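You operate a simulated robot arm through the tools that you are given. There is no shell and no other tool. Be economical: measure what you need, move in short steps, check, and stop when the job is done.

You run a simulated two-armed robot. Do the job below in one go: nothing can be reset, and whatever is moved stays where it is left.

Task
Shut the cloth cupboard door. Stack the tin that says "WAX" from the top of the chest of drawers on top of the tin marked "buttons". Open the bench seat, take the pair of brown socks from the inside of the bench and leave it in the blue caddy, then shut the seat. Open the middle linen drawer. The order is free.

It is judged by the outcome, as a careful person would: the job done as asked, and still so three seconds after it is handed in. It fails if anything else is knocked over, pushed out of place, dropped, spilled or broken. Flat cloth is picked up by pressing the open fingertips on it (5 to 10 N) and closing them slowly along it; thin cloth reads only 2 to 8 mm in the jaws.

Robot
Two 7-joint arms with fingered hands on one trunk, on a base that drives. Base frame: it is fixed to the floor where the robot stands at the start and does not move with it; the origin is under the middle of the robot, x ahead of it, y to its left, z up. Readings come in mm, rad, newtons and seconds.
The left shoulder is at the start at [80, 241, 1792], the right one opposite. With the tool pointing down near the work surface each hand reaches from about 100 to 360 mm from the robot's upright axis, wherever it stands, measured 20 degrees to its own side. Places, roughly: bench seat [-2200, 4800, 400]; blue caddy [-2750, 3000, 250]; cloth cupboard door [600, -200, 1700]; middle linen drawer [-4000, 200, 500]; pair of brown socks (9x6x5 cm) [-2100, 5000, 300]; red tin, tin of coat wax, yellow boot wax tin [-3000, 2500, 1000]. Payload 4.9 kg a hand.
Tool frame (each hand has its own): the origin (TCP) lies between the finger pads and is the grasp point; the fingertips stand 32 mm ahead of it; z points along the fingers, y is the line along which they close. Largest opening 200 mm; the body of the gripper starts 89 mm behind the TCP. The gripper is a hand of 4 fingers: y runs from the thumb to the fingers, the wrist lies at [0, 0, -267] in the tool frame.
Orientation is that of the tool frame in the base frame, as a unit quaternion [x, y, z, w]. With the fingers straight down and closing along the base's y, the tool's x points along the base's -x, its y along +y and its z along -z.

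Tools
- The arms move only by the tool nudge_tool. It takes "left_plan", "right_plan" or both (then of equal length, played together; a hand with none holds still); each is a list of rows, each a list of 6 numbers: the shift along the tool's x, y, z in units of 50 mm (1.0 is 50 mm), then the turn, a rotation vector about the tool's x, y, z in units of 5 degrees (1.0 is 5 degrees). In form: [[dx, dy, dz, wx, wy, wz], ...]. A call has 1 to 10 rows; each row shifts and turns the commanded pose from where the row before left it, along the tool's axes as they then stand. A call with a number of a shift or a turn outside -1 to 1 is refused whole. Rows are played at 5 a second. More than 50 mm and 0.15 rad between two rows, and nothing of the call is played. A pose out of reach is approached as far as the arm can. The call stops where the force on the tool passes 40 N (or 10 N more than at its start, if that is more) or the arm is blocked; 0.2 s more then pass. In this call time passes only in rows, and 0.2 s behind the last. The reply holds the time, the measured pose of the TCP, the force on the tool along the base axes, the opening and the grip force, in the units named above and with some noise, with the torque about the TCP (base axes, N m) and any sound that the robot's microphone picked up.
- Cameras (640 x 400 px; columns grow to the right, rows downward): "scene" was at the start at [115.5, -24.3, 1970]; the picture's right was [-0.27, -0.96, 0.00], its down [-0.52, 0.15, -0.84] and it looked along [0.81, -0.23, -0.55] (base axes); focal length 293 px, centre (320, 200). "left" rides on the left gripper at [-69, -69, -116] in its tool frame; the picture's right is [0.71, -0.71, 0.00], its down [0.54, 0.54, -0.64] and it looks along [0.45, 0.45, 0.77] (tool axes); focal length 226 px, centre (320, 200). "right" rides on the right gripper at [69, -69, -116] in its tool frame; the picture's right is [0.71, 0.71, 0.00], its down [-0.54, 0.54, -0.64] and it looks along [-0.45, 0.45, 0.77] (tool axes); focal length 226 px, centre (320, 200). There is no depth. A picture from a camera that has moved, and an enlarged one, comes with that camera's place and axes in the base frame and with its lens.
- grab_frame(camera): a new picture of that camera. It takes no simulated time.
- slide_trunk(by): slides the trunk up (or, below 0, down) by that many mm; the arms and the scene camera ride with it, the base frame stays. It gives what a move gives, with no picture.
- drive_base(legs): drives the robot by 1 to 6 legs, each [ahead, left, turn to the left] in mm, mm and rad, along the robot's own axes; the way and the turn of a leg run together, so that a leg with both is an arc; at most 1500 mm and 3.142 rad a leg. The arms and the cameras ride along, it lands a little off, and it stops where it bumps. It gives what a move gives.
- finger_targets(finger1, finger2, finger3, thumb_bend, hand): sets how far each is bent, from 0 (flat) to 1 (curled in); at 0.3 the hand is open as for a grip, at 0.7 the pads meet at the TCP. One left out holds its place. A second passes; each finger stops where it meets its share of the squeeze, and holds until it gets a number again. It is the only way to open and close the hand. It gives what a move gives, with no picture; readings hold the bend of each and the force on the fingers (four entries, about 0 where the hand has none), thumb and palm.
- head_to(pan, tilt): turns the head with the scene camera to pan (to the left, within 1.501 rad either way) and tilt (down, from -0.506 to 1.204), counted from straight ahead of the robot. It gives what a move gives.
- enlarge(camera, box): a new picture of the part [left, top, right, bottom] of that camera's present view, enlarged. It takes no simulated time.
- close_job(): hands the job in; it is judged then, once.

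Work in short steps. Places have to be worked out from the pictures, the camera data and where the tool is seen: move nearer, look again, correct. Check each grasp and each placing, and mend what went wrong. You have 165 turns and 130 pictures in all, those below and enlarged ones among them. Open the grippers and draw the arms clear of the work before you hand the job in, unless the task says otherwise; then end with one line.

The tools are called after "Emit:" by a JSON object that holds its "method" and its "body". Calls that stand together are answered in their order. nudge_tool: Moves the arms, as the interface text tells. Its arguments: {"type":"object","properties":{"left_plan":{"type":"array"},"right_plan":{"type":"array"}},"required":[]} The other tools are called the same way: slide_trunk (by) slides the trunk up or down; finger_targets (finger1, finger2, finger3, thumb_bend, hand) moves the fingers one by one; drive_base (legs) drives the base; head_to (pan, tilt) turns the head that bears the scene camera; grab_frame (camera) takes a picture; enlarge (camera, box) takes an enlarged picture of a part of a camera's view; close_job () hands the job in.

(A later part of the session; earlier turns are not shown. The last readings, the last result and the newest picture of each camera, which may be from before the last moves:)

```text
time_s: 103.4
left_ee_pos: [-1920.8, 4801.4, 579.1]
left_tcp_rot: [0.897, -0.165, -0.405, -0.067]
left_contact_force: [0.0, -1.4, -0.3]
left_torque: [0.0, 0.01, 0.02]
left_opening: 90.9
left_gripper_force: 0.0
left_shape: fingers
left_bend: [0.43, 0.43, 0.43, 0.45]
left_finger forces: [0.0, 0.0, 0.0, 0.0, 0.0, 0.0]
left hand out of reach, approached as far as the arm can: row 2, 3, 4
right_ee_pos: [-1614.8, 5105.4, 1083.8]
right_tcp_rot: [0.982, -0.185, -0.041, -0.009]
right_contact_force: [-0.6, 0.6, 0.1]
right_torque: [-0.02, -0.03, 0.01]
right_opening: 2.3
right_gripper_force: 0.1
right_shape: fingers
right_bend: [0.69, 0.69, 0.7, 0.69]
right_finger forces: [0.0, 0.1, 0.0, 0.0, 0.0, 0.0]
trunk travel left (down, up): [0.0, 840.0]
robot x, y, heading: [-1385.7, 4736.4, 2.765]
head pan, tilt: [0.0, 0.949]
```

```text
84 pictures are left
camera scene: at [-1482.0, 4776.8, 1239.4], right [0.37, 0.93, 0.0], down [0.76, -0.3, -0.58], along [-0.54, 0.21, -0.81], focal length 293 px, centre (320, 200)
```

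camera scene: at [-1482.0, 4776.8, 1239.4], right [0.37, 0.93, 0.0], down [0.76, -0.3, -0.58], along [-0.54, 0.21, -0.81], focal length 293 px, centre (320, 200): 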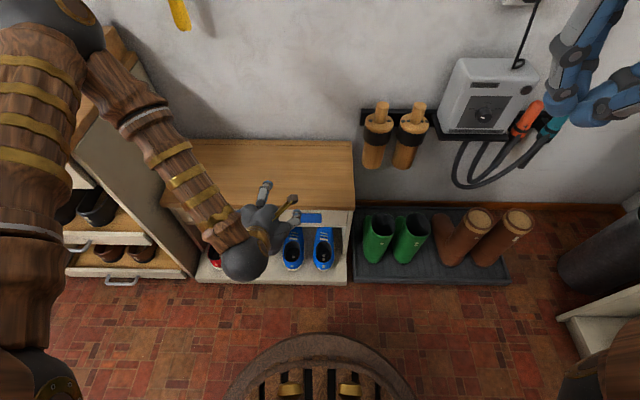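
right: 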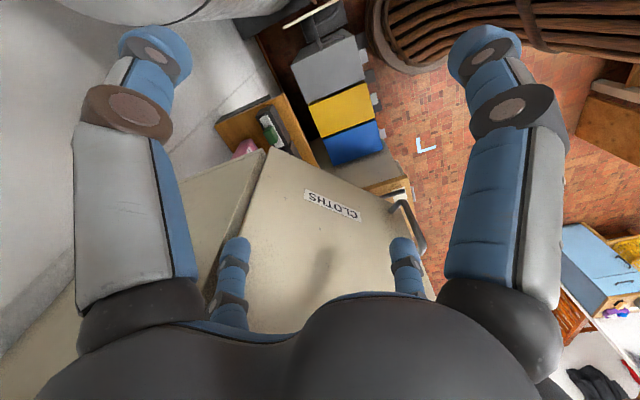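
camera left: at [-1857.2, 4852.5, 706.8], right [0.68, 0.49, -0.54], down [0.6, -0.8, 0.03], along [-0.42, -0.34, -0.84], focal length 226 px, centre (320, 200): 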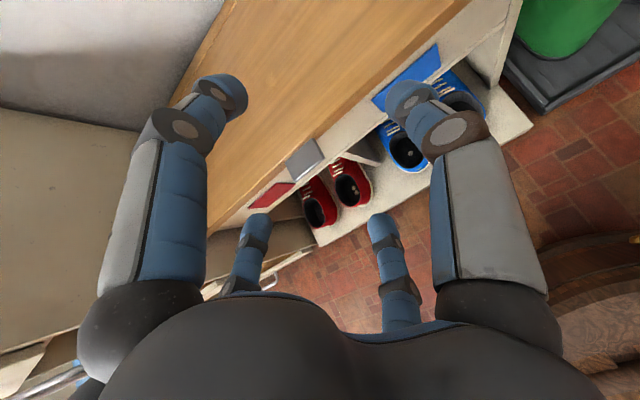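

The forearm is too folded at this distance. I back the base 90 mm so the arm extends more, and then try moving to the tab line.

Emit:
{"method": "drive_base", "body": {"legs": [[-90, 0, 0]]}}

Emit:
{"method": "nudge_tool", "body": {"left_plan": [[-0.51, 0, 0.61, 0, 0, 0], [-0.51, 0.4, 0.61, 0, 0, 0], [0.3, 0.4, 0.26, 0, 0, 0], [0.3, 0.4, 0.26, 0, 0, 0], [0.3, 0, 0.26, 0, 0, 0], [0.3, 0, 0.26, 0, 0, 0], [0, 0, 0, 0, 0, 0]]}}

Emit:
{"method": "grab_frame", "body": {"camera": "left"}}

```text
time_s: 104.5
left_ee_pos: [-1836.4, 4767.9, 579.3]
left_tcp_rot: [0.896, -0.164, -0.406, -0.066]
left_contact_force: [0.3, -0.5, -0.4]
left_torque: [0.0, -0.01, 0.01]
left_opening: 91.1
left_gripper_force: 0.1
left_shape: fingers
left_bend: [0.43, 0.43, 0.43, 0.45]
left_finger forces: [0.0, 0.0, 0.0, 0.1, 0.0, 0.0]
right_ee_pos: [-1530.0, 5070.3, 1084.0]
right_tcp_rot: [0.982, -0.184, -0.041, -0.008]
right_contact_force: [0.9, -0.4, 0.4]
right_torque: [0.01, 0.03, -0.02]
right_opening: 2.1
right_gripper_force: 0.0
right_shape: fingers
right_bend: [0.69, 0.69, 0.7, 0.69]
right_finger forces: [0.0, 0.1, 0.1, 0.1, 0.0, 0.0]
trunk travel left (down, up): [0.0, 840.0]
robot x, y, heading: [-1301.8, 4706.0, 2.764]
head pan, tilt: [0.0, 0.949]
```

```text
time_s: 106.1
left_ee_pos: [-1928.7, 4798.2, 539.6]
left_tcp_rot: [0.898, -0.163, -0.404, -0.062]
left_contact_force: [-0.5, -0.6, 0.2]
left_torque: [-0.01, -0.01, 0.01]
left_opening: 90.9
left_gripper_force: 0.1
left_shape: fingers
left_bend: [0.43, 0.43, 0.43, 0.45]
left_finger forces: [0.0, 0.1, 0.0, 0.0, 0.1, 0.0]
left hand out of reach, approached as far as the arm can: row 3, 4, 5, 6
right_ee_pos: [-1529.3, 5070.1, 1083.8]
right_tcp_rot: [0.982, -0.185, -0.041, -0.008]
right_contact_force: [0.1, -0.3, -0.5]
right_torque: [-0.01, 0.02, 0.02]
right_opening: 2.1
right_gripper_force: 0.0
right_shape: fingers
right_bend: [0.69, 0.69, 0.7, 0.69]
right_finger forces: [0.1, 0.0, 0.1, 0.0, 0.1, 0.1]
trunk travel left (down, up): [0.0, 840.0]
robot x, y, heading: [-1300.6, 4707.5, 2.766]
head pan, tilt: [0.0, 0.949]
```

```text
83 pictures are left
camera left: at [-1865.8, 4851.6, 667.3], right [0.68, 0.49, -0.54], down [0.6, -0.8, 0.04], along [-0.41, -0.35, -0.84], focal length 226 px, centre (320, 200)
```

left: 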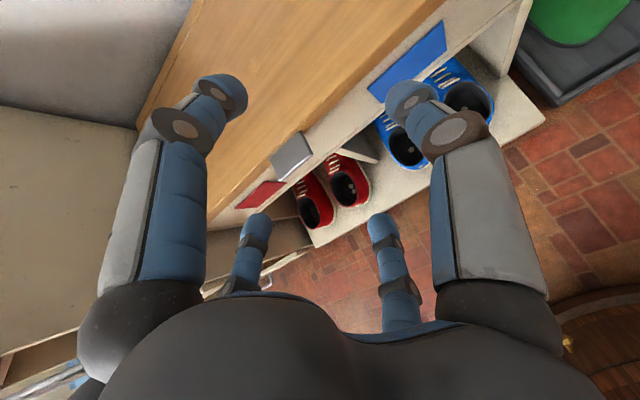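

Leftward is what's limited; crossing to the centre works. I slide the robot left 230 so the tab lies just right of centre, and reposition the hand in robot frame.

Emit:
{"method": "drive_base", "body": {"legs": [[-40, 0, 0], [0, 230, 0]]}}

Emit:
{"method": "nudge_tool", "body": {"left_plan": [[0.3, -0.9, 0, 0, 0, 0], [0.3, -0.9, 0, 0, 0, 0], [0.3, -0.9, 0, 0, 0, 0], [0.3, -0.6, 0, 0, 0, 0], [0, 0, 0, 0, 0, 0]]}}

```text
time_s: 108.3
left_ee_pos: [-1974.8, 4570.6, 539.9]
left_tcp_rot: [0.898, -0.165, -0.403, -0.063]
left_contact_force: [0.4, 0.5, 0.5]
left_torque: [-0.01, 0.01, -0.01]
left_opening: 90.8
left_gripper_force: 0.0
left_shape: fingers
left_bend: [0.43, 0.43, 0.43, 0.45]
left_finger forces: [0.1, 0.0, 0.0, 0.0, 0.1, 0.1]
right_ee_pos: [-1577.1, 4842.4, 1083.9]
right_tcp_rot: [0.981, -0.188, -0.041, -0.01]
right_contact_force: [-0.5, 0.2, 0.6]
right_torque: [0.0, -0.03, -0.01]
right_opening: 2.4
right_gripper_force: 0.0
right_shape: fingers
right_bend: [0.69, 0.69, 0.7, 0.69]
right_finger forces: [0.1, 0.0, 0.0, 0.1, 0.1, 0.1]
trunk travel left (down, up): [0.0, 840.0]
robot x, y, heading: [-1348.5, 4474.6, 2.761]
head pan, tilt: [0.0, 0.949]
```

```text
time_s: 109.5
left_ee_pos: [-1883.0, 4711.9, 491.8]
left_tcp_rot: [0.898, -0.166, -0.403, -0.063]
left_contact_force: [-0.2, 0.1, -0.8]
left_torque: [0.02, 0.02, -0.02]
left_opening: 90.9
left_gripper_force: 0.1
left_shape: fingers
left_bend: [0.43, 0.43, 0.43, 0.45]
left_finger forces: [0.0, 0.0, 0.1, 0.0, 0.0, 0.0]
right_ee_pos: [-1576.9, 4841.2, 1084.3]
right_tcp_rot: [0.982, -0.187, -0.041, -0.009]
right_contact_force: [-0.2, 0.7, 0.8]
right_torque: [0.01, 0.0, 0.0]
right_opening: 2.3
right_gripper_force: 0.0
right_shape: fingers
right_bend: [0.69, 0.69, 0.7, 0.69]
right_finger forces: [0.1, 0.0, 0.1, 0.1, 0.0, 0.0]
trunk travel left (down, up): [0.0, 840.0]
robot x, y, heading: [-1346.7, 4476.9, 2.761]
head pan, tilt: [0.0, 0.949]
```

Reached without trouble. I check the hand's view.

Emit:
{"method": "grab_frame", "body": {"camera": "left"}}

Emit:
{"method": "enlarge", "body": {"camera": "scene", "box": [200, 120, 440, 300]}}

```text
82 pictures are left
camera left: at [-1820.0, 4764.0, 620.4], right [0.68, 0.49, -0.54], down [0.6, -0.8, 0.04], along [-0.41, -0.35, -0.84], focal length 226 px, centre (320, 200)
```

left: 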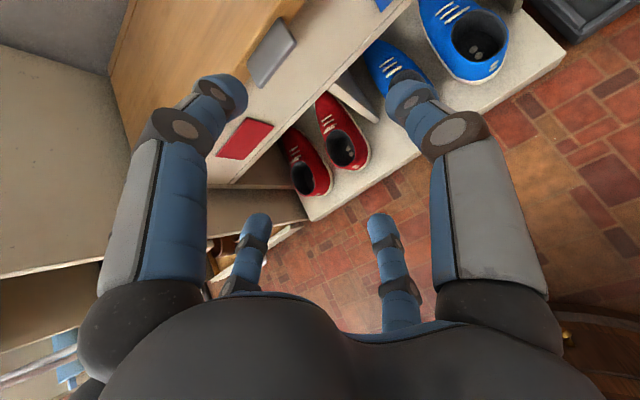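

```text
2.22 times, centred on (320, 210) of scene
camera zoom: at [-1445.9, 4513.3, 1239.5], right [0.37, 0.93, 0.0], down [0.76, -0.3, -0.58], along [-0.54, 0.22, -0.81], focal length 650 px, centre (320, 178)
```

zoom: 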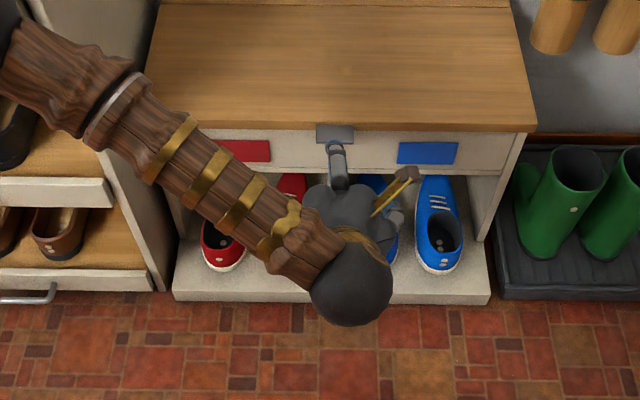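

Tab centre now fixed at (-2041,4780,450) by two good views. I test which finger is which by curling finger1 and finger3 differently.

Emit:
{"method": "finger_targets", "body": {"hand": "left", "finger1": 0.7, "finger2": 0.3, "finger3": 0.43, "thumb_bend": 0.3}}

Emit:
{"method": "grab_frame", "body": {"camera": "left"}}

```text
time_s: 110.5
left_ee_pos: [-1882.5, 4712.1, 492.3]
left_tcp_rot: [0.898, -0.165, -0.403, -0.063]
left_contact_force: [0.0, 0.6, 0.2]
left_torque: [-0.01, 0.0, -0.01]
left_opening: 95.2
left_gripper_force: 0.0
left_shape: fingers
left_bend: [0.7, 0.3, 0.43, 0.3]
left_finger forces: [0.0, 0.0, 0.0, 0.0, 0.1, 0.0]
right_ee_pos: [-1577.0, 4840.8, 1083.9]
right_tcp_rot: [0.981, -0.188, -0.04, -0.009]
right_contact_force: [-0.2, 0.1, 0.1]
right_torque: [-0.04, 0.01, 0.02]
right_opening: 2.1
right_gripper_force: 0.1
right_shape: fingers
right_bend: [0.69, 0.69, 0.7, 0.69]
right_finger forces: [0.1, 0.0, 0.0, 0.1, 0.0, 0.0]
trunk travel left (down, up): [0.0, 840.0]
robot x, y, heading: [-1351.2, 4473.4, 2.761]
head pan, tilt: [0.0, 0.949]
```

```text
80 pictures are left
camera left: at [-1820.2, 4764.0, 620.4], right [0.68, 0.49, -0.54], down [0.6, -0.8, 0.04], along [-0.41, -0.35, -0.84], focal length 226 px, centre (320, 200)
```

left: 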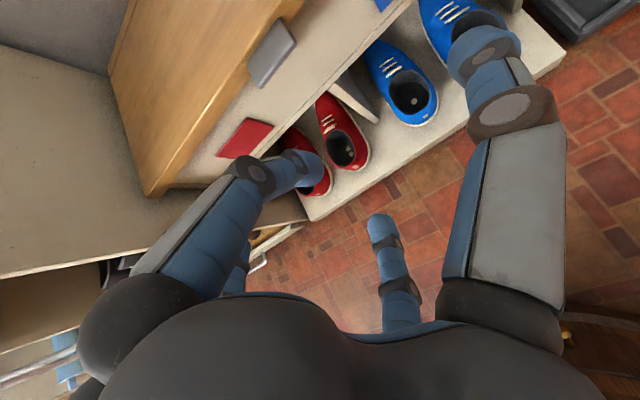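

finger1 is the upper, finger3 the lower finger. I set finger3 as a hook and lay the others flat.

Emit:
{"method": "finger_targets", "body": {"hand": "left", "finger1": 0.0, "finger2": 0.1, "finger3": 0.72, "thumb_bend": 0.1}}

Emit:
{"method": "grab_frame", "body": {"camera": "left"}}

```text
time_s: 111.5
left_ee_pos: [-1883.0, 4710.8, 493.6]
left_tcp_rot: [0.898, -0.165, -0.403, -0.062]
left_contact_force: [0.6, 0.1, 0.2]
left_torque: [-0.04, 0.01, -0.03]
left_opening: 182.0
left_gripper_force: 0.0
left_shape: fingers
left_bend: [0.01, 0.1, 0.72, 0.1]
left_finger forces: [0.0, 0.0, 0.1, 0.1, 0.0, 0.0]
right_ee_pos: [-1577.7, 4842.0, 1085.2]
right_tcp_rot: [0.981, -0.187, -0.041, -0.009]
right_contact_force: [0.4, 0.2, -0.9]
right_torque: [0.01, 0.0, 0.01]
right_opening: 2.2
right_gripper_force: 0.1
right_shape: fingers
right_bend: [0.69, 0.69, 0.7, 0.69]
right_finger forces: [0.0, 0.0, 0.0, 0.0, 0.0, 0.0]
trunk travel left (down, up): [0.0, 840.0]
robot x, y, heading: [-1350.1, 4471.6, 2.764]
head pan, tilt: [0.0, 0.949]
```

```text
79 pictures are left
camera left: at [-1820.2, 4764.0, 620.4], right [0.68, 0.49, -0.54], down [0.6, -0.8, 0.04], along [-0.41, -0.35, -0.84], focal length 226 px, centre (320, 200)
```

left: 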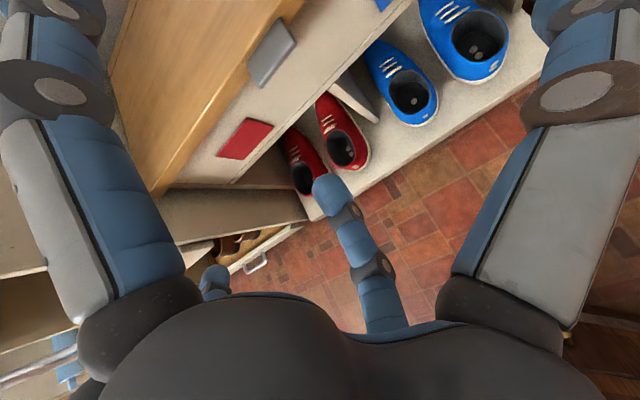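

Hook formed. I lower 81 mm, then go forward under the tab.

Emit:
{"method": "nudge_tool", "body": {"left_plan": [[0.6, 0, 0.54, 0, 0, 0], [0.6, 0, 0.54, 0, 0, 0], [-0.508, -0.05, 0.565, 0, 0, 0], [-0.508, -0.05, 0.565, 0, 0, 0], [-0.508, -0.05, 0.565, 0, 0, 0], [0, 0, 0, 0, 0, 0]]}}

Emit:
{"method": "grab_frame", "body": {"camera": "left"}}

Emit:
{"method": "enlarge", "body": {"camera": "scene", "box": [240, 160, 400, 280]}}

```text
time_s: 112.9
left_ee_pos: [-1986.4, 4755.3, 411.2]
left_tcp_rot: [0.898, -0.166, -0.402, -0.062]
left_contact_force: [0.3, 0.8, 0.3]
left_torque: [0.02, 0.01, 0.0]
left_opening: 182.3
left_gripper_force: 0.0
left_shape: fingers
left_bend: [0.01, 0.1, 0.72, 0.1]
left_finger forces: [0.0, 0.1, 0.0, 0.0, 0.1, 0.0]
right_ee_pos: [-1576.8, 4842.3, 1083.1]
right_tcp_rot: [0.982, -0.187, -0.041, -0.01]
right_contact_force: [0.4, 0.0, -1.0]
right_torque: [0.0, 0.0, 0.03]
right_opening: 2.2
right_gripper_force: 0.1
right_shape: fingers
right_bend: [0.69, 0.69, 0.7, 0.69]
right_finger forces: [0.0, 0.1, 0.0, 0.1, 0.0, 0.0]
trunk travel left (down, up): [0.0, 840.0]
robot x, y, heading: [-1346.6, 4478.8, 2.762]
head pan, tilt: [0.0, 0.949]
```

```text
78 pictures are left
camera left: at [-1924.3, 4808.9, 539.1], right [0.68, 0.49, -0.54], down [0.6, -0.8, 0.04], along [-0.41, -0.35, -0.84], focal length 226 px, centre (320, 200)
```

left: 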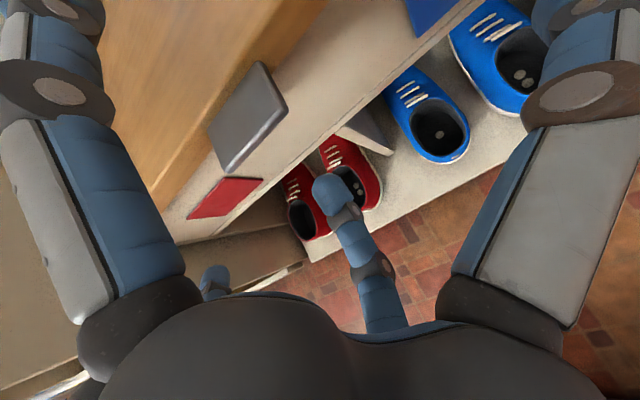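

```text
3.33 times, centred on (320, 220) of scene
camera zoom: at [-1445.5, 4513.7, 1239.5], right [0.37, 0.93, 0.0], down [0.75, -0.3, -0.58], along [-0.54, 0.22, -0.81], focal length 975 px, centre (320, 133)
```

zoom: 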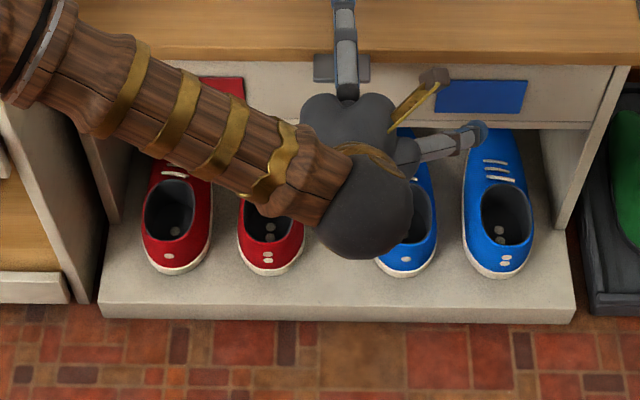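

The hook is 40 mm short of the tab. I go forward under it and rise gently until contact.

Emit:
{"method": "nudge_tool", "body": {"left_plan": [[-0.31, -0.04, 0.345, 0, 0, 0], [-0.31, -0.04, 0.345, 0, 0, 0], [-0.15, 0, -0.133, 0, 0, 0], [-0.15, 0, -0.133, 0, 0, 0], [-0.15, 0, -0.133, 0, 0, 0], [0, 0, 0, 0, 0, 0]]}}

Emit:
{"method": "grab_frame", "body": {"camera": "left"}}

```text
time_s: 114.3
left_ee_pos: [-2027.9, 4779.2, 441.3]
left_tcp_rot: [0.898, -0.166, -0.403, -0.063]
left_contact_force: [-0.4, 0.4, -0.3]
left_torque: [-0.01, -0.01, -0.02]
left_opening: 182.4
left_gripper_force: 0.0
left_shape: fingers
left_bend: [0.01, 0.1, 0.72, 0.1]
left_finger forces: [0.0, 0.1, 0.0, 0.1, 0.0, 0.0]
right_ee_pos: [-1576.2, 4842.1, 1083.3]
right_tcp_rot: [0.981, -0.188, -0.04, -0.009]
right_contact_force: [0.4, 0.2, -0.4]
right_torque: [0.01, 0.02, 0.01]
right_opening: 2.1
right_gripper_force: 0.0
right_shape: fingers
right_bend: [0.69, 0.69, 0.7, 0.69]
right_finger forces: [0.1, 0.0, 0.1, 0.1, 0.0, 0.0]
trunk travel left (down, up): [0.0, 840.0]
robot x, y, heading: [-1350.4, 4477.7, 2.758]
head pan, tilt: [0.0, 0.949]
```

```text
76 pictures are left
camera left: at [-1965.2, 4830.7, 569.0], right [0.68, 0.49, -0.54], down [0.6, -0.8, 0.04], along [-0.41, -0.35, -0.84], focal length 226 px, centre (320, 200)
```

left: 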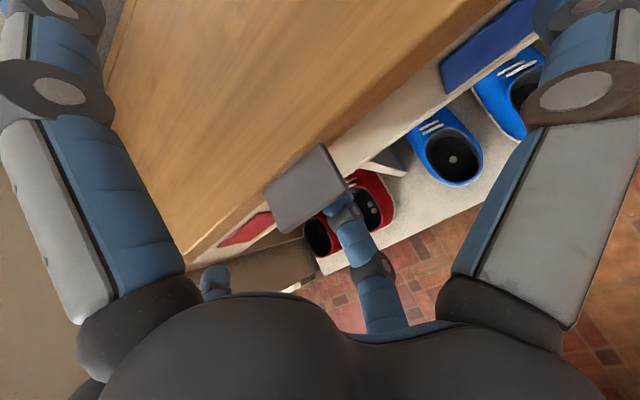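

The hook is under the tab. I centre it a little and lift about 110 mm.

Emit:
{"method": "nudge_tool", "body": {"left_plan": [[0, 0.22, 0, 0, 0, 0], [-0.2, 0, -0.15, 0, 0, 0], [-0.25, 0, -0.17, 0, 0, 0], [-0.25, 0, -0.17, 0, 0, 0], [-0.25, 0, -0.17, 0, 0, 0], [-0.25, 0, -0.17, 0, 0, 0], [-0.25, 0, -0.16, 0, 0, 0], [-0.25, 0, -0.16, 0, 0, 0], [-0.25, 0, -0.15, 0, 0, 0]]}}

Emit:
{"method": "grab_frame", "body": {"camera": "left"}}

Emit:
{"method": "grab_frame", "body": {"camera": "scene"}}

```text
time_s: 116.3
left_ee_pos: [-2047.7, 4774.5, 555.2]
left_tcp_rot: [0.898, -0.165, -0.403, -0.062]
left_contact_force: [-0.2, -0.9, -1.7]
left_torque: [-0.01, -0.03, 0.03]
left_opening: 182.0
left_gripper_force: 0.7
left_shape: fingers
left_bend: [0.01, 0.1, 0.71, 0.1]
left_finger forces: [0.0, 0.0, 1.6, 0.0, 0.1, 0.0]
right_ee_pos: [-1576.9, 4841.8, 1084.1]
right_tcp_rot: [0.981, -0.187, -0.041, -0.01]
right_contact_force: [-0.6, -0.5, -0.3]
right_torque: [-0.02, 0.03, -0.01]
right_opening: 2.6
right_gripper_force: 0.1
right_shape: fingers
right_bend: [0.69, 0.69, 0.7, 0.69]
right_finger forces: [0.1, 0.0, 0.0, 0.0, 0.0, 0.0]
trunk travel left (down, up): [0.0, 840.0]
robot x, y, heading: [-1348.7, 4476.6, 2.761]
head pan, tilt: [0.0, 0.949]
```

```text
75 pictures are left
camera left: at [-1984.3, 4827.8, 684.1], right [0.68, 0.49, -0.54], down [0.6, -0.8, 0.04], along [-0.41, -0.35, -0.84], focal length 226 px, centre (320, 200)
```

left: 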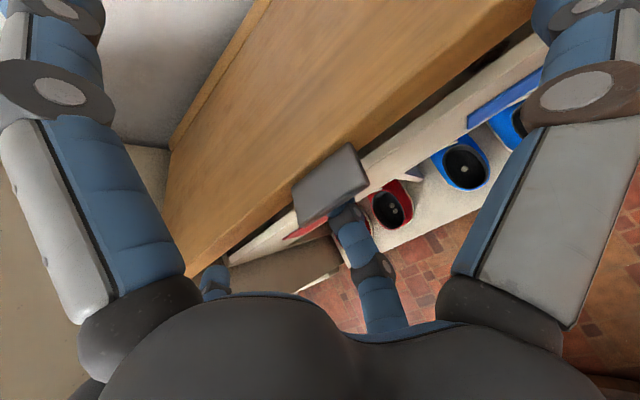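

```text
74 pictures are left
camera scene: at [-1446.2, 4513.7, 1239.4], right [0.37, 0.93, 0.0], down [0.76, -0.3, -0.58], along [-0.54, 0.22, -0.81], focal length 293 px, centre (320, 200)
```

scene: 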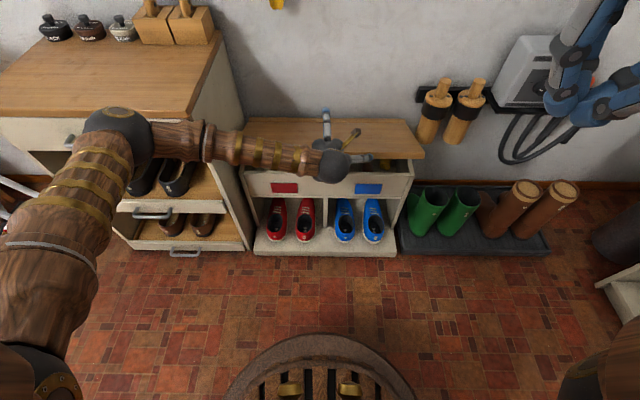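

The lid lifts lightly (1.6 N). I loosely cage the tab with the upper finger, then continue along the arc.

Emit:
{"method": "finger_targets", "body": {"hand": "left", "finger1": 0.58}}

Emit:
{"method": "nudge_tool", "body": {"left_plan": [[-0.49, 0, -0.17, 0, 0, 0], [-0.5, 0, -0.13, 0, 0, 0], [-0.51, 0, -0.085, 0, 0, 0], [-0.526, 0, -0.04, 0, 0, 0], [-0.52, 0, 0.01, 0, 0, 0], [0, 0, 0, 0, 0, 0]]}}

Emit:
{"method": "grab_frame", "body": {"camera": "left"}}

Emit:
{"method": "grab_frame", "body": {"camera": "scene"}}

```text
time_s: 117.3
left_ee_pos: [-2046.6, 4774.6, 555.4]
left_tcp_rot: [0.898, -0.165, -0.403, -0.062]
left_contact_force: [-0.5, -1.2, -1.2]
left_torque: [-0.01, 0.03, 0.03]
left_opening: 132.8
left_gripper_force: 1.0
left_shape: fingers
left_bend: [0.57, 0.1, 0.71, 0.1]
left_finger forces: [0.0, 0.0, 1.3, 0.1, 0.1, 0.0]
right_ee_pos: [-1577.6, 4842.3, 1084.2]
right_tcp_rot: [0.982, -0.186, -0.041, -0.008]
right_contact_force: [0.2, -0.1, 0.2]
right_torque: [0.02, -0.04, 0.03]
right_opening: 2.5
right_gripper_force: 0.1
right_shape: fingers
right_bend: [0.69, 0.69, 0.7, 0.69]
right_finger forces: [0.0, 0.1, 0.0, 0.0, 0.0, 0.0]
trunk travel left (down, up): [0.0, 840.0]
robot x, y, heading: [-1350.2, 4474.6, 2.762]
head pan, tilt: [0.0, 0.949]
```

```text
time_s: 118.7
left_ee_pos: [-2110.9, 4802.1, 667.0]
left_tcp_rot: [0.898, -0.166, -0.403, -0.063]
left_contact_force: [0.6, -0.1, -0.6]
left_torque: [0.0, 0.03, 0.02]
left_opening: 132.6
left_gripper_force: 0.0
left_shape: fingers
left_bend: [0.57, 0.1, 0.72, 0.1]
left_finger forces: [0.0, 0.0, 0.0, 0.1, 0.0, 0.0]
right_ee_pos: [-1577.3, 4843.0, 1084.0]
right_tcp_rot: [0.981, -0.188, -0.041, -0.009]
right_contact_force: [0.1, 0.0, -0.2]
right_torque: [0.03, 0.0, -0.02]
right_opening: 2.5
right_gripper_force: 0.1
right_shape: fingers
right_bend: [0.69, 0.69, 0.7, 0.69]
right_finger forces: [0.0, 0.0, 0.0, 0.1, 0.1, 0.1]
trunk travel left (down, up): [0.0, 840.0]
robot x, y, heading: [-1349.9, 4474.4, 2.765]
head pan, tilt: [0.0, 0.949]
```

```text
73 pictures are left
camera left: at [-2048.5, 4854.7, 794.6], right [0.68, 0.49, -0.54], down [0.6, -0.8, 0.04], along [-0.41, -0.35, -0.84], focal length 226 px, centre (320, 200)
```

left: 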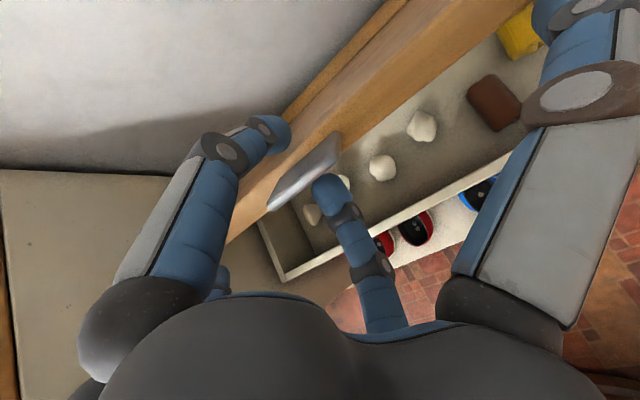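

```text
72 pictures are left
camera scene: at [-1446.2, 4513.6, 1239.4], right [0.37, 0.93, 0.0], down [0.76, -0.3, -0.58], along [-0.54, 0.22, -0.81], focal length 293 px, centre (320, 200)
```

scene: 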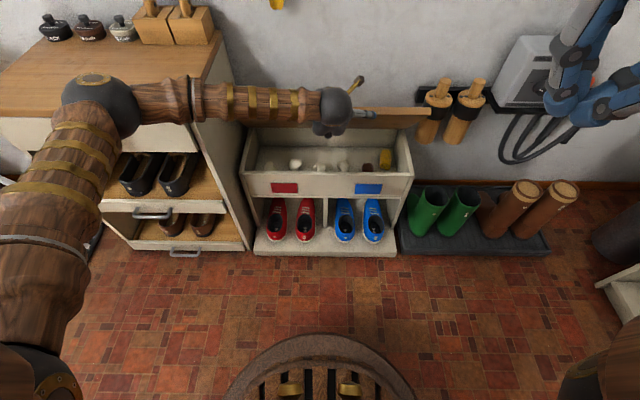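

The lid is at about 50° and the finger forces read zero: it may hold by itself. I push a little further, then back the hook off slightly to test.

Emit:
{"method": "nudge_tool", "body": {"left_plan": [[-0.516, 0, 0.05, 0, 0, 0], [-0.51, 0, 0.1, 0, 0, 0], [-0.5, 0, 0.14, 0, 0, 0], [-0.486, 0, 0.18, 0, 0, 0], [0, 0, 0, 0, 0, 0]]}}

Emit:
{"method": "grab_frame", "body": {"camera": "left"}}

```text
time_s: 119.9
left_ee_pos: [-2188.5, 4831.8, 725.3]
left_tcp_rot: [0.898, -0.166, -0.403, -0.063]
left_contact_force: [0.7, -0.1, -0.3]
left_torque: [0.03, 0.03, -0.02]
left_opening: 132.7
left_gripper_force: 0.1
left_shape: fingers
left_bend: [0.57, 0.1, 0.72, 0.1]
left_finger forces: [0.0, 0.0, 0.1, 0.1, 0.0, 0.0]
right_ee_pos: [-1576.3, 4841.8, 1082.9]
right_tcp_rot: [0.981, -0.187, -0.041, -0.009]
right_contact_force: [-0.6, 0.2, 0.6]
right_torque: [0.01, -0.01, -0.03]
right_opening: 2.6
right_gripper_force: 0.1
right_shape: fingers
right_bend: [0.69, 0.69, 0.7, 0.69]
right_finger forces: [0.0, 0.0, 0.0, 0.0, 0.0, 0.0]
trunk travel left (down, up): [0.0, 840.0]
robot x, y, heading: [-1352.1, 4477.2, 2.763]
head pan, tilt: [0.0, 0.949]
```

```text
71 pictures are left
camera left: at [-2126.0, 4884.6, 853.4], right [0.68, 0.49, -0.54], down [0.6, -0.8, 0.04], along [-0.41, -0.35, -0.84], focal length 226 px, centre (320, 200)
```

left: 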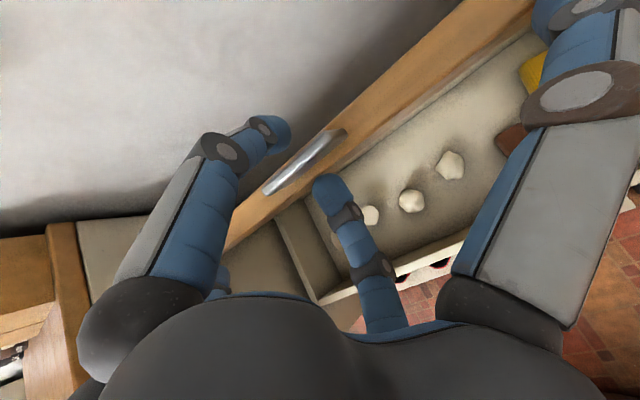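

I test whether the lid stays by backing off 15 mm.

Emit:
{"method": "nudge_tool", "body": {"left_plan": [[0.2, 0, -0.22, 0, 0, 0], [0, 0, 0, 0, 0, 0], [0, 0, 0, 0, 0, 0]]}}

Emit:
{"method": "grab_frame", "body": {"camera": "left"}}

```text
time_s: 120.7
left_ee_pos: [-2175.3, 4828.4, 725.1]
left_tcp_rot: [0.898, -0.166, -0.403, -0.063]
left_contact_force: [-0.8, 1.0, 0.8]
left_torque: [0.0, -0.05, -0.03]
left_opening: 132.8
left_gripper_force: 0.7
left_shape: fingers
left_bend: [0.56, 0.1, 0.72, 0.1]
left_finger forces: [1.4, 0.0, 0.0, 0.0, 0.0, 0.0]
right_ee_pos: [-1575.6, 4841.1, 1083.7]
right_tcp_rot: [0.981, -0.188, -0.042, -0.009]
right_contact_force: [-1.0, 0.4, 0.1]
right_torque: [-0.01, 0.01, 0.01]
right_opening: 2.3
right_gripper_force: 0.1
right_shape: fingers
right_bend: [0.69, 0.69, 0.7, 0.69]
right_finger forces: [0.1, 0.0, 0.1, 0.1, 0.1, 0.1]
trunk travel left (down, up): [0.0, 840.0]
robot x, y, heading: [-1346.5, 4475.9, 2.764]
head pan, tilt: [0.0, 0.949]
```

```text
70 pictures are left
camera left: at [-2112.2, 4879.6, 852.7], right [0.68, 0.49, -0.54], down [0.6, -0.8, 0.04], along [-0.41, -0.35, -0.84], focal length 226 px, centre (320, 200)
```

left: 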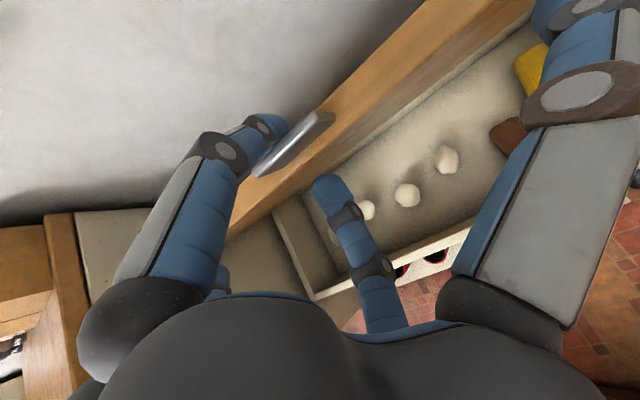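

The lid holds by friction. I free the upper finger: slightly forward, up 80, then back.

Emit:
{"method": "nudge_tool", "body": {"left_plan": [[-0.1, 0, 0.11, 0, 0, 0], [-0.6, 0, -0.53, 0, 0, 0], [-0.6, 0, -0.53, 0, 0, 0], [0.65, 0, -0.74, 0, 0, 0], [0.65, 0, -0.74, 0, 0, 0], [0.65, 0, -0.74, 0, 0, 0], [0.65, 0, -0.74, 0, 0, 0], [0.65, 0.2, -0.7, 0, 0, 0], [0, 0.9, 0, 0, 0, 0], [0, 0.9, 0, 0, 0, 0]]}}

Emit:
{"method": "grab_frame", "body": {"camera": "scene"}}

```text
time_s: 122.9
left_ee_pos: [-1989.5, 4648.9, 809.4]
left_tcp_rot: [0.898, -0.166, -0.403, -0.064]
left_contact_force: [0.1, -0.9, 0.2]
left_torque: [-0.01, -0.01, -0.04]
left_opening: 132.9
left_gripper_force: 0.0
left_shape: fingers
left_bend: [0.57, 0.1, 0.72, 0.1]
left_finger forces: [0.1, 0.0, 0.1, 0.0, 0.0, 0.0]
right_ee_pos: [-1576.7, 4841.0, 1083.6]
right_tcp_rot: [0.981, -0.187, -0.041, -0.009]
right_contact_force: [-0.2, 0.0, 0.6]
right_torque: [0.02, 0.02, -0.01]
right_opening: 2.1
right_gripper_force: 0.0
right_shape: fingers
right_bend: [0.69, 0.69, 0.7, 0.69]
right_finger forces: [0.1, 0.1, 0.0, 0.1, 0.1, 0.1]
trunk travel left (down, up): [0.0, 840.0]
robot x, y, heading: [-1351.5, 4474.8, 2.758]
head pan, tilt: [0.0, 0.949]
```

```text
69 pictures are left
camera scene: at [-1445.6, 4512.4, 1239.6], right [0.37, 0.93, 0.0], down [0.75, -0.3, -0.58], along [-0.54, 0.22, -0.81], focal length 293 px, centre (320, 200)
```

scene: 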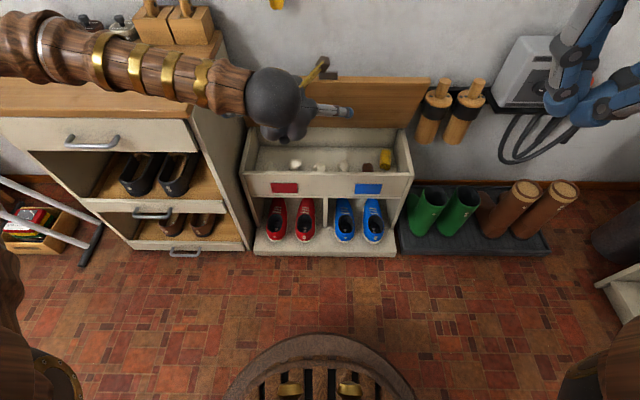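

The lid stays up. I enlarge the interior to find the brown socks.

Emit:
{"method": "enlarge", "body": {"camera": "scene", "box": [240, 80, 440, 220]}}

```text
2.86 times, centred on (340, 150) of scene
camera zoom: at [-1445.6, 4512.4, 1239.6], right [0.37, 0.93, 0.0], down [0.75, -0.3, -0.58], along [-0.54, 0.22, -0.81], focal length 836 px, centre (263, 343)
```

zoom: 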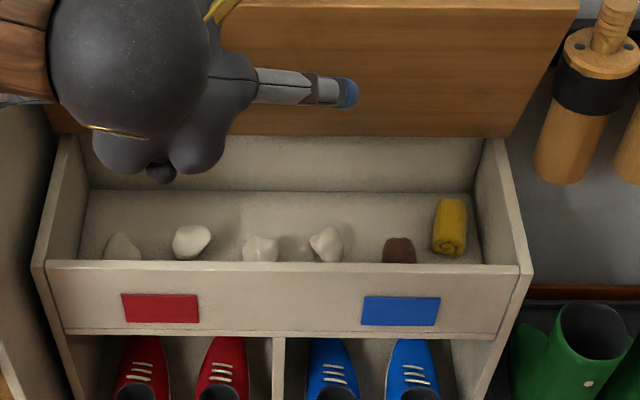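

Brown socks are near (-2100,5005,300), partly behind the front panel. I retract the left hand up and back before driving closer.

Emit:
{"method": "nudge_tool", "body": {"left_plan": [[-0.74, 0, -0.66, 0, 0, 0], [-0.74, 0, -0.66, 0, 0, 0], [-0.74, 0, -0.66, 0, 0, 0], [0.66, 0, -0.74, 0, 0, 0], [0.66, 0, -0.74, 0, 0, 0], [0.66, 0, -0.74, 0, 0, 0], [0.66, 0, -0.74, 0, 0, 0], [0.66, 0, -0.74, 0, 0, 0], [0, 0, 0, 0, 1, 0], [0, 0, 0, 0, 1, 0]]}}

Emit:
{"method": "nudge_tool", "body": {"left_plan": [[0, 0, 0, 0, 1, 0], [0, 0, 0, 0, 1, 0], [0, 0, 0, 0, 1, 0], [0, 0, 0, 0, 1, 0], [0, 0, 0, 0, 1, 0], [0, 0, 0, 0, 1, 0], [0, 0, 0, 0, 1, 0], [0, 1, 0, 0, 0, 0], [0, 1, 0, 0, 0, 0], [0, 1, 0, 0, 0, 0]]}}

Emit:
{"method": "finger_targets", "body": {"hand": "right", "finger1": 0.42, "finger2": 0.42, "finger3": 0.42, "thumb_bend": 0.42}}

```text
time_s: 125.1
left_ee_pos: [-1767.9, 4610.7, 983.7]
left_tcp_rot: [0.93, -0.171, -0.323, -0.047]
left_contact_force: [0.2, -0.1, -0.3]
left_torque: [-0.03, 0.0, 0.01]
left_opening: 132.7
left_gripper_force: 0.1
left_shape: fingers
left_bend: [0.57, 0.1, 0.72, 0.1]
left_finger forces: [0.0, 0.0, 0.0, 0.0, 0.1, 0.0]
left hand out of reach, approached as far as the arm can: row 7, 8
right_ee_pos: [-1575.4, 4842.2, 1083.9]
right_tcp_rot: [0.981, -0.188, -0.04, -0.009]
right_contact_force: [0.2, -0.7, 0.5]
right_torque: [0.0, 0.0, -0.02]
right_opening: 2.4
right_gripper_force: 0.0
right_shape: fingers
right_bend: [0.69, 0.69, 0.7, 0.69]
right_finger forces: [0.0, 0.0, 0.1, 0.0, 0.0, 0.1]
trunk travel left (down, up): [0.0, 840.0]
robot x, y, heading: [-1349.4, 4476.6, 2.761]
head pan, tilt: [0.0, 0.949]
```

```text
time_s: 127.3
left_ee_pos: [-1823.2, 4468.0, 987.3]
left_tcp_rot: [0.984, -0.178, -0.029, 0.004]
left_contact_force: [0.5, -0.5, -0.4]
left_torque: [0.06, 0.01, 0.01]
left_opening: 132.8
left_gripper_force: 0.1
left_shape: fingers
left_bend: [0.57, 0.1, 0.72, 0.1]
left_finger forces: [0.0, 0.0, 0.0, 0.1, 0.0, 0.1]
right_ee_pos: [-1576.5, 4840.4, 1084.2]
right_tcp_rot: [0.981, -0.188, -0.041, -0.01]
right_contact_force: [-0.4, -0.1, 0.3]
right_torque: [0.03, 0.0, -0.01]
right_opening: 2.1
right_gripper_force: 0.1
right_shape: fingers
right_bend: [0.69, 0.69, 0.7, 0.69]
right_finger forces: [0.0, 0.0, 0.1, 0.0, 0.0, 0.0]
trunk travel left (down, up): [0.0, 840.0]
robot x, y, heading: [-1348.0, 4471.8, 2.755]
head pan, tilt: [0.0, 0.949]
```

```text
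time_s: 128.3
left_ee_pos: [-1823.0, 4469.4, 986.2]
left_tcp_rot: [0.984, -0.178, -0.028, 0.006]
left_contact_force: [1.0, 0.1, -0.3]
left_torque: [0.0, 0.03, 0.01]
left_opening: 132.8
left_gripper_force: 0.1
left_shape: fingers
left_bend: [0.57, 0.1, 0.72, 0.1]
left_finger forces: [0.0, 0.0, 0.0, 0.0, 0.0, 0.0]
right_ee_pos: [-1577.2, 4841.1, 1084.1]
right_tcp_rot: [0.981, -0.187, -0.041, -0.009]
right_contact_force: [-0.4, 0.1, 0.7]
right_torque: [0.01, 0.0, 0.03]
right_opening: 97.7
right_gripper_force: 0.1
right_shape: fingers
right_bend: [0.42, 0.42, 0.42, 0.42]
right_finger forces: [0.0, 0.0, 0.1, 0.0, 0.0, 0.0]
trunk travel left (down, up): [0.0, 840.0]
robot x, y, heading: [-1352.2, 4472.3, 2.762]
head pan, tilt: [0.0, 0.949]
```

Left hand is clear. I close its fingers somewhat and drive forward toward the bench in two careful legs.

Emit:
{"method": "finger_targets", "body": {"hand": "left", "finger1": 0.6, "finger2": 0.6, "finger3": 0.6, "thumb_bend": 0.6}}

Emit:
{"method": "drive_base", "body": {"legs": [[0, -50, 0], [250, 0, 0]]}}

Emit:
{"method": "head_to", "body": {"pan": -0.1, "tilt": 1.15}}

Emit:
{"method": "grab_frame", "body": {"camera": "scene"}}

```text
time_s: 129.3
left_ee_pos: [-1821.2, 4470.6, 986.8]
left_tcp_rot: [0.984, -0.176, -0.028, 0.006]
left_contact_force: [-0.2, 0.0, 0.1]
left_torque: [-0.01, 0.04, 0.02]
left_opening: 33.6
left_gripper_force: 0.1
left_shape: fingers
left_bend: [0.6, 0.6, 0.6, 0.6]
left_finger forces: [0.0, 0.0, 0.0, 0.0, 0.0, 0.1]
right_ee_pos: [-1575.7, 4841.9, 1084.9]
right_tcp_rot: [0.981, -0.188, -0.041, -0.009]
right_contact_force: [-0.7, -0.1, 0.6]
right_torque: [0.0, -0.03, 0.02]
right_opening: 97.7
right_gripper_force: 0.0
right_shape: fingers
right_bend: [0.42, 0.42, 0.42, 0.42]
right_finger forces: [0.1, 0.1, 0.1, 0.0, 0.1, 0.1]
trunk travel left (down, up): [0.0, 840.0]
robot x, y, heading: [-1354.0, 4475.7, 2.76]
head pan, tilt: [0.0, 0.949]
```

```text
time_s: 131.7
left_ee_pos: [-2036.4, 4606.5, 986.4]
left_tcp_rot: [0.984, -0.175, -0.028, 0.006]
left_contact_force: [-1.0, 0.7, -0.3]
left_torque: [0.01, -0.06, 0.01]
left_opening: 33.5
left_gripper_force: 0.1
left_shape: fingers
left_bend: [0.6, 0.6, 0.6, 0.6]
left_finger forces: [0.0, 0.0, 0.1, 0.0, 0.0, 0.0]
right_ee_pos: [-1793.2, 4979.9, 1083.9]
right_tcp_rot: [0.982, -0.184, -0.04, -0.009]
right_contact_force: [0.3, -0.2, 0.0]
right_torque: [-0.04, -0.03, 0.0]
right_opening: 98.0
right_gripper_force: 0.0
right_shape: fingers
right_bend: [0.42, 0.42, 0.42, 0.42]
right_finger forces: [0.1, 0.0, 0.0, 0.1, 0.0, 0.0]
trunk travel left (down, up): [0.0, 840.0]
robot x, y, heading: [-1562.8, 4611.3, 2.763]
head pan, tilt: [0.0, 0.949]
```

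```text
time_s: 132.4
left_ee_pos: [-2037.0, 4605.3, 986.2]
left_tcp_rot: [0.984, -0.173, -0.029, 0.006]
left_contact_force: [0.6, 0.3, -0.2]
left_torque: [-0.02, 0.0, 0.0]
left_opening: 33.4
left_gripper_force: 0.1
left_shape: fingers
left_bend: [0.6, 0.6, 0.6, 0.6]
left_finger forces: [0.0, 0.0, 0.0, 0.0, 0.0, 0.1]
right_ee_pos: [-1792.6, 4979.1, 1084.1]
right_tcp_rot: [0.982, -0.185, -0.041, -0.009]
right_contact_force: [-0.1, 0.3, 0.0]
right_torque: [0.01, 0.04, 0.0]
right_opening: 98.0
right_gripper_force: 0.0
right_shape: fingers
right_bend: [0.42, 0.42, 0.42, 0.42]
right_finger forces: [0.0, 0.1, 0.0, 0.0, 0.0, 0.0]
trunk travel left (down, up): [0.0, 840.0]
robot x, y, heading: [-1564.3, 4611.6, 2.768]
head pan, tilt: [-0.099, 1.15]
```

```text
67 pictures are left
camera scene: at [-1645.1, 4651.8, 1226.2], right [0.46, 0.89, 0.0], down [0.81, -0.42, -0.41], along [-0.36, 0.19, -0.91], focal length 293 px, centre (320, 200)
```

scene: 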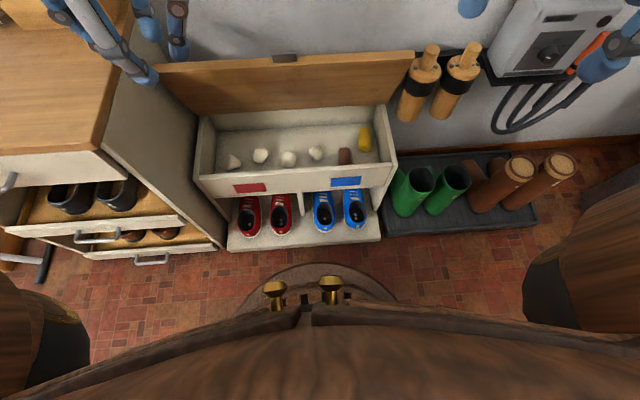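

The open lid (about 62°) would foul the hand over the socks, so I'll push it to upright with the right hand. First bring the right hand down, pitched forward, before the lid.

Emit:
{"method": "nudge_tool", "body": {"right_plan": [[0, 0.2, 0.95, 0, -1, 0], [0, 0.2, 0.95, 0, -1, 0], [0, 0.2, 0.95, 0, -1, 0], [0, 0.2, 0.95, 0, -1, 0], [0, 0.2, 0.95, 0, -1, 0], [0, 0.2, 0.95, 0, -1, 0], [0, 0.2, 0.95, 0, -1, 0], [0, 0.2, 0.95, 0, -1, 0], [0, 0, 0, 0, 0, 0]]}}

Emit:
{"method": "grab_frame", "body": {"camera": "right"}}

```text
time_s: 134.4
left_ee_pos: [-2035.8, 4605.4, 987.3]
left_tcp_rot: [0.984, -0.175, -0.029, 0.006]
left_contact_force: [-0.7, -0.3, 0.5]
left_torque: [0.0, 0.01, -0.01]
left_opening: 33.5
left_gripper_force: 0.1
left_shape: fingers
left_bend: [0.6, 0.6, 0.6, 0.6]
left_finger forces: [0.1, 0.0, 0.0, 0.1, 0.0, 0.0]
right_ee_pos: [-2055.3, 4983.0, 815.9]
right_tcp_rot: [0.909, -0.17, -0.375, -0.072]
right_contact_force: [-0.8, 0.4, -0.5]
right_torque: [-0.01, -0.01, -0.02]
right_opening: 98.3
right_gripper_force: 0.0
right_shape: fingers
right_bend: [0.42, 0.42, 0.42, 0.42]
right_finger forces: [0.0, 0.0, 0.0, 0.0, 0.1, 0.0]
right hand out of reach, approached as far as the arm can: row 3, 4, 5, 6, 7
trunk travel left (down, up): [0.0, 840.0]
robot x, y, heading: [-1565.3, 4611.4, 2.769]
head pan, tilt: [-0.099, 1.15]
```

```text
66 pictures are left
camera right: at [-1907.9, 4999.4, 849.4], right [0.21, -0.84, -0.5], down [-0.13, -0.53, 0.84], along [-0.97, -0.11, -0.22], focal length 226 px, centre (320, 200)
```

right: 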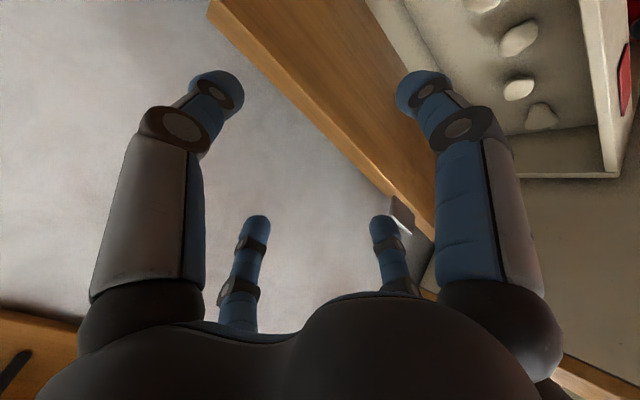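

I shift back slightly and go down in front of the lid, then push forward.

Emit:
{"method": "nudge_tool", "body": {"right_plan": [[0.42, 0, -0.42, 0, 0, 0], [0.6, 0, 0.6, 0, 0, 0], [0.6, 0, 0.6, 0, 0, 0], [0.6, 0, 0.6, 0, 0, 0], [0, 0, 0, 0, 0, 0]]}}

Emit:
{"method": "grab_frame", "body": {"camera": "scene"}}

```text
time_s: 135.6
left_ee_pos: [-2036.8, 4605.0, 986.3]
left_tcp_rot: [0.984, -0.174, -0.028, 0.005]
left_contact_force: [0.0, 0.4, -0.8]
left_torque: [-0.02, 0.0, -0.04]
left_opening: 33.4
left_gripper_force: 0.1
left_shape: fingers
left_bend: [0.6, 0.6, 0.6, 0.6]
left_finger forces: [0.1, 0.1, 0.0, 0.0, 0.0, 0.0]
right_ee_pos: [-2048.6, 4973.6, 688.9]
right_tcp_rot: [0.909, -0.171, -0.374, -0.073]
right_contact_force: [-0.5, -0.4, -0.4]
right_torque: [-0.03, -0.01, 0.0]
right_opening: 98.1
right_gripper_force: 0.2
right_shape: fingers
right_bend: [0.42, 0.42, 0.42, 0.42]
right_finger forces: [0.0, 0.0, 0.0, 0.1, 0.0, 0.0]
right hand out of reach, approached as far as the arm can: row 1
trunk travel left (down, up): [0.0, 840.0]
robot x, y, heading: [-1565.8, 4614.5, 2.766]
head pan, tilt: [-0.099, 1.15]
```

```text
65 pictures are left
camera scene: at [-1645.4, 4651.5, 1226.2], right [0.46, 0.89, 0.0], down [0.81, -0.42, -0.41], along [-0.36, 0.19, -0.91], focal length 293 px, centre (320, 200)
```

scene: 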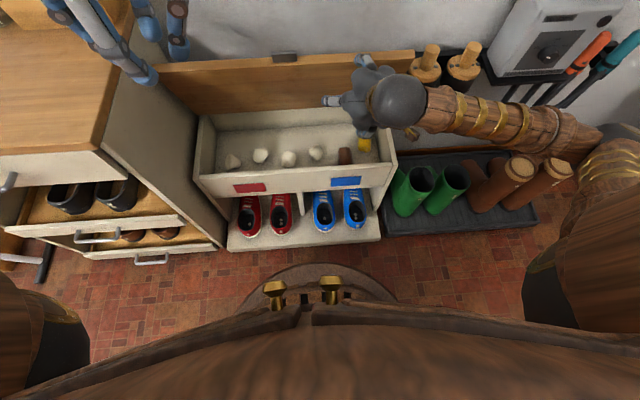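

In place before the lid. I push forward.

Emit:
{"method": "nudge_tool", "body": {"right_plan": [[-0.5, 0, 0.5, 0, 0, 0], [-0.5, 0, 0.5, 0, 0, 0], [-0.5, 0, 0.5, 0, 0, 0], [-0.4, 0, 0.4, 0, 0, 0], [-0.3, 0, 0.3, 0, 0, 0], [0, 0, 0, 0, 0, 0]]}}

Emit:
{"method": "grab_frame", "body": {"camera": "scene"}}

```text
time_s: 137.0
left_ee_pos: [-2034.4, 4604.5, 986.5]
left_tcp_rot: [0.984, -0.174, -0.03, 0.005]
left_contact_force: [0.1, 0.4, -0.9]
left_torque: [-0.03, 0.01, -0.02]
left_opening: 33.4
left_gripper_force: 0.1
left_shape: fingers
left_bend: [0.6, 0.6, 0.6, 0.6]
left_finger forces: [0.0, 0.0, 0.1, 0.1, 0.0, 0.0]
right_ee_pos: [-2192.7, 5028.1, 691.0]
right_tcp_rot: [0.908, -0.169, -0.376, -0.071]
right_contact_force: [6.9, -1.1, 13.6]
right_torque: [0.58, 1.45, -0.14]
right_opening: 98.0
right_gripper_force: 6.8
right_shape: fingers
right_bend: [0.42, 0.42, 0.35, 0.42]
right_finger forces: [0.0, 0.0, 13.8, 0.0, 0.0, 0.0]
trunk travel left (down, up): [0.0, 840.0]
robot x, y, heading: [-1565.1, 4614.9, 2.763]
head pan, tilt: [-0.099, 1.15]
```

```text
64 pictures are left
camera scene: at [-1643.7, 4651.1, 1226.4], right [0.46, 0.89, 0.0], down [0.81, -0.42, -0.41], along [-0.36, 0.19, -0.91], focal length 293 px, centre (320, 200)
```

scene: 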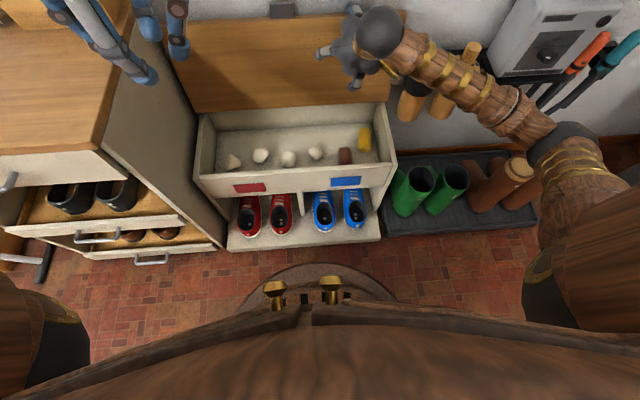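

Some upward force on the lower finger. I take a closer look.

Emit:
{"method": "enlarge", "body": {"camera": "scene", "box": [260, 0, 480, 180]}}

Emit:
{"method": "grab_frame", "body": {"camera": "right"}}

```text
2.22 times, centred on (370, 90) of scene
camera zoom: at [-1643.7, 4651.1, 1226.4], right [0.46, 0.89, 0.0], down [0.81, -0.42, -0.41], along [-0.36, 0.19, -0.91], focal length 650 px, centre (209, 444)
```

zoom: 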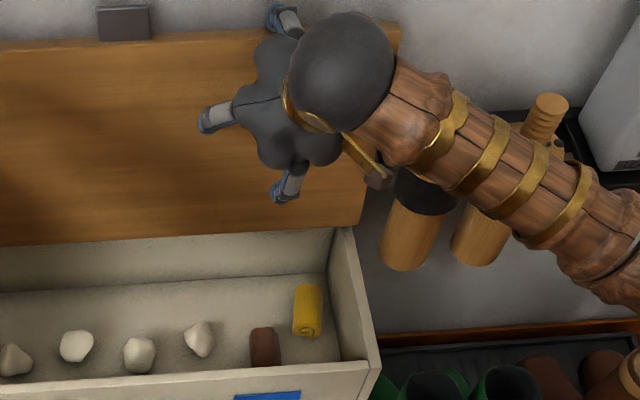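

```text
62 pictures are left
camera right: at [-2045.6, 5045.6, 724.7], right [0.21, -0.84, -0.5], down [-0.13, -0.53, 0.84], along [-0.97, -0.11, -0.22], focal length 226 px, centre (320, 200)
```

right: 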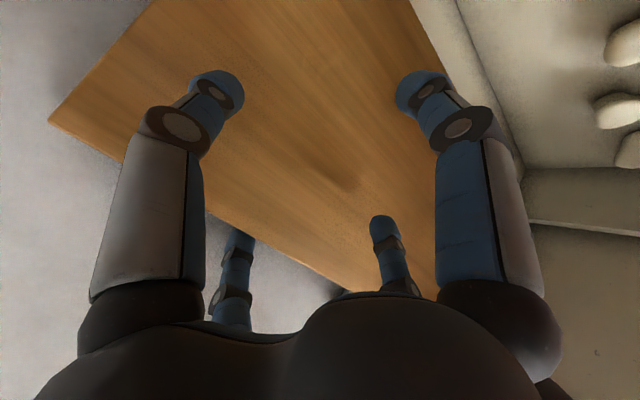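

The lid is now nearly upright. I draw the right hand back and set it vertical above the socks.

Emit:
{"method": "nudge_tool", "body": {"right_plan": [[0.6, 0, -0.6, 0, 0, 0], [0.6, 0, -0.6, 0, 0, 0], [0.6, 0, -0.6, 0, 1, 0], [0, 0, -0.6, 0, 1, 0], [0, 0, 0, 0, 1, 0], [0, 0, 0, 0, 1, 0], [0, 0, 0, 0, 1, 0], [0, 0, 0, 0, 1, 0], [0, 0, 0, 0, 1, 0], [0, 0, 0, 0, 1, 0]]}}

Emit:
{"method": "grab_frame", "body": {"camera": "scene"}}

```text
time_s: 138.7
left_ee_pos: [-2033.5, 4604.3, 989.6]
left_tcp_rot: [0.984, -0.175, -0.03, 0.004]
left_contact_force: [-0.8, -0.2, 0.1]
left_torque: [-0.03, 0.0, -0.01]
left_opening: 33.6
left_gripper_force: 0.1
left_shape: fingers
left_bend: [0.6, 0.6, 0.6, 0.6]
left_finger forces: [0.0, 0.1, 0.0, 0.0, 0.0, 0.0]
right_ee_pos: [-2056.8, 4974.2, 719.0]
right_tcp_rot: [0.969, -0.181, -0.166, -0.031]
right_contact_force: [13.5, -4.9, 32.8]
right_torque: [1.06, 2.78, 0.0]
right_opening: 98.2
right_gripper_force: 18.6
right_shape: fingers
right_bend: [0.42, 0.42, 0.39, 0.42]
right_finger forces: [0.0, 0.1, 36.5, 0.0, 0.0, 0.0]
trunk travel left (down, up): [0.0, 840.0]
robot x, y, heading: [-1562.2, 4614.7, 2.76]
head pan, tilt: [-0.099, 1.15]
stopped in row 8 (right hand): the force on the tool passed its limit at 46 N (the readings are from after the stop); the commanded pose is now the measured one
```

```text
61 pictures are left
camera scene: at [-1642.3, 4650.1, 1226.9], right [0.46, 0.89, 0.0], down [0.81, -0.42, -0.41], along [-0.36, 0.19, -0.91], focal length 293 px, centre (320, 200)
```

scene: 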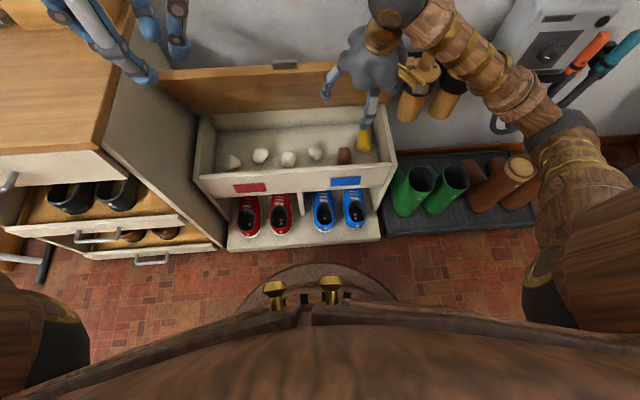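

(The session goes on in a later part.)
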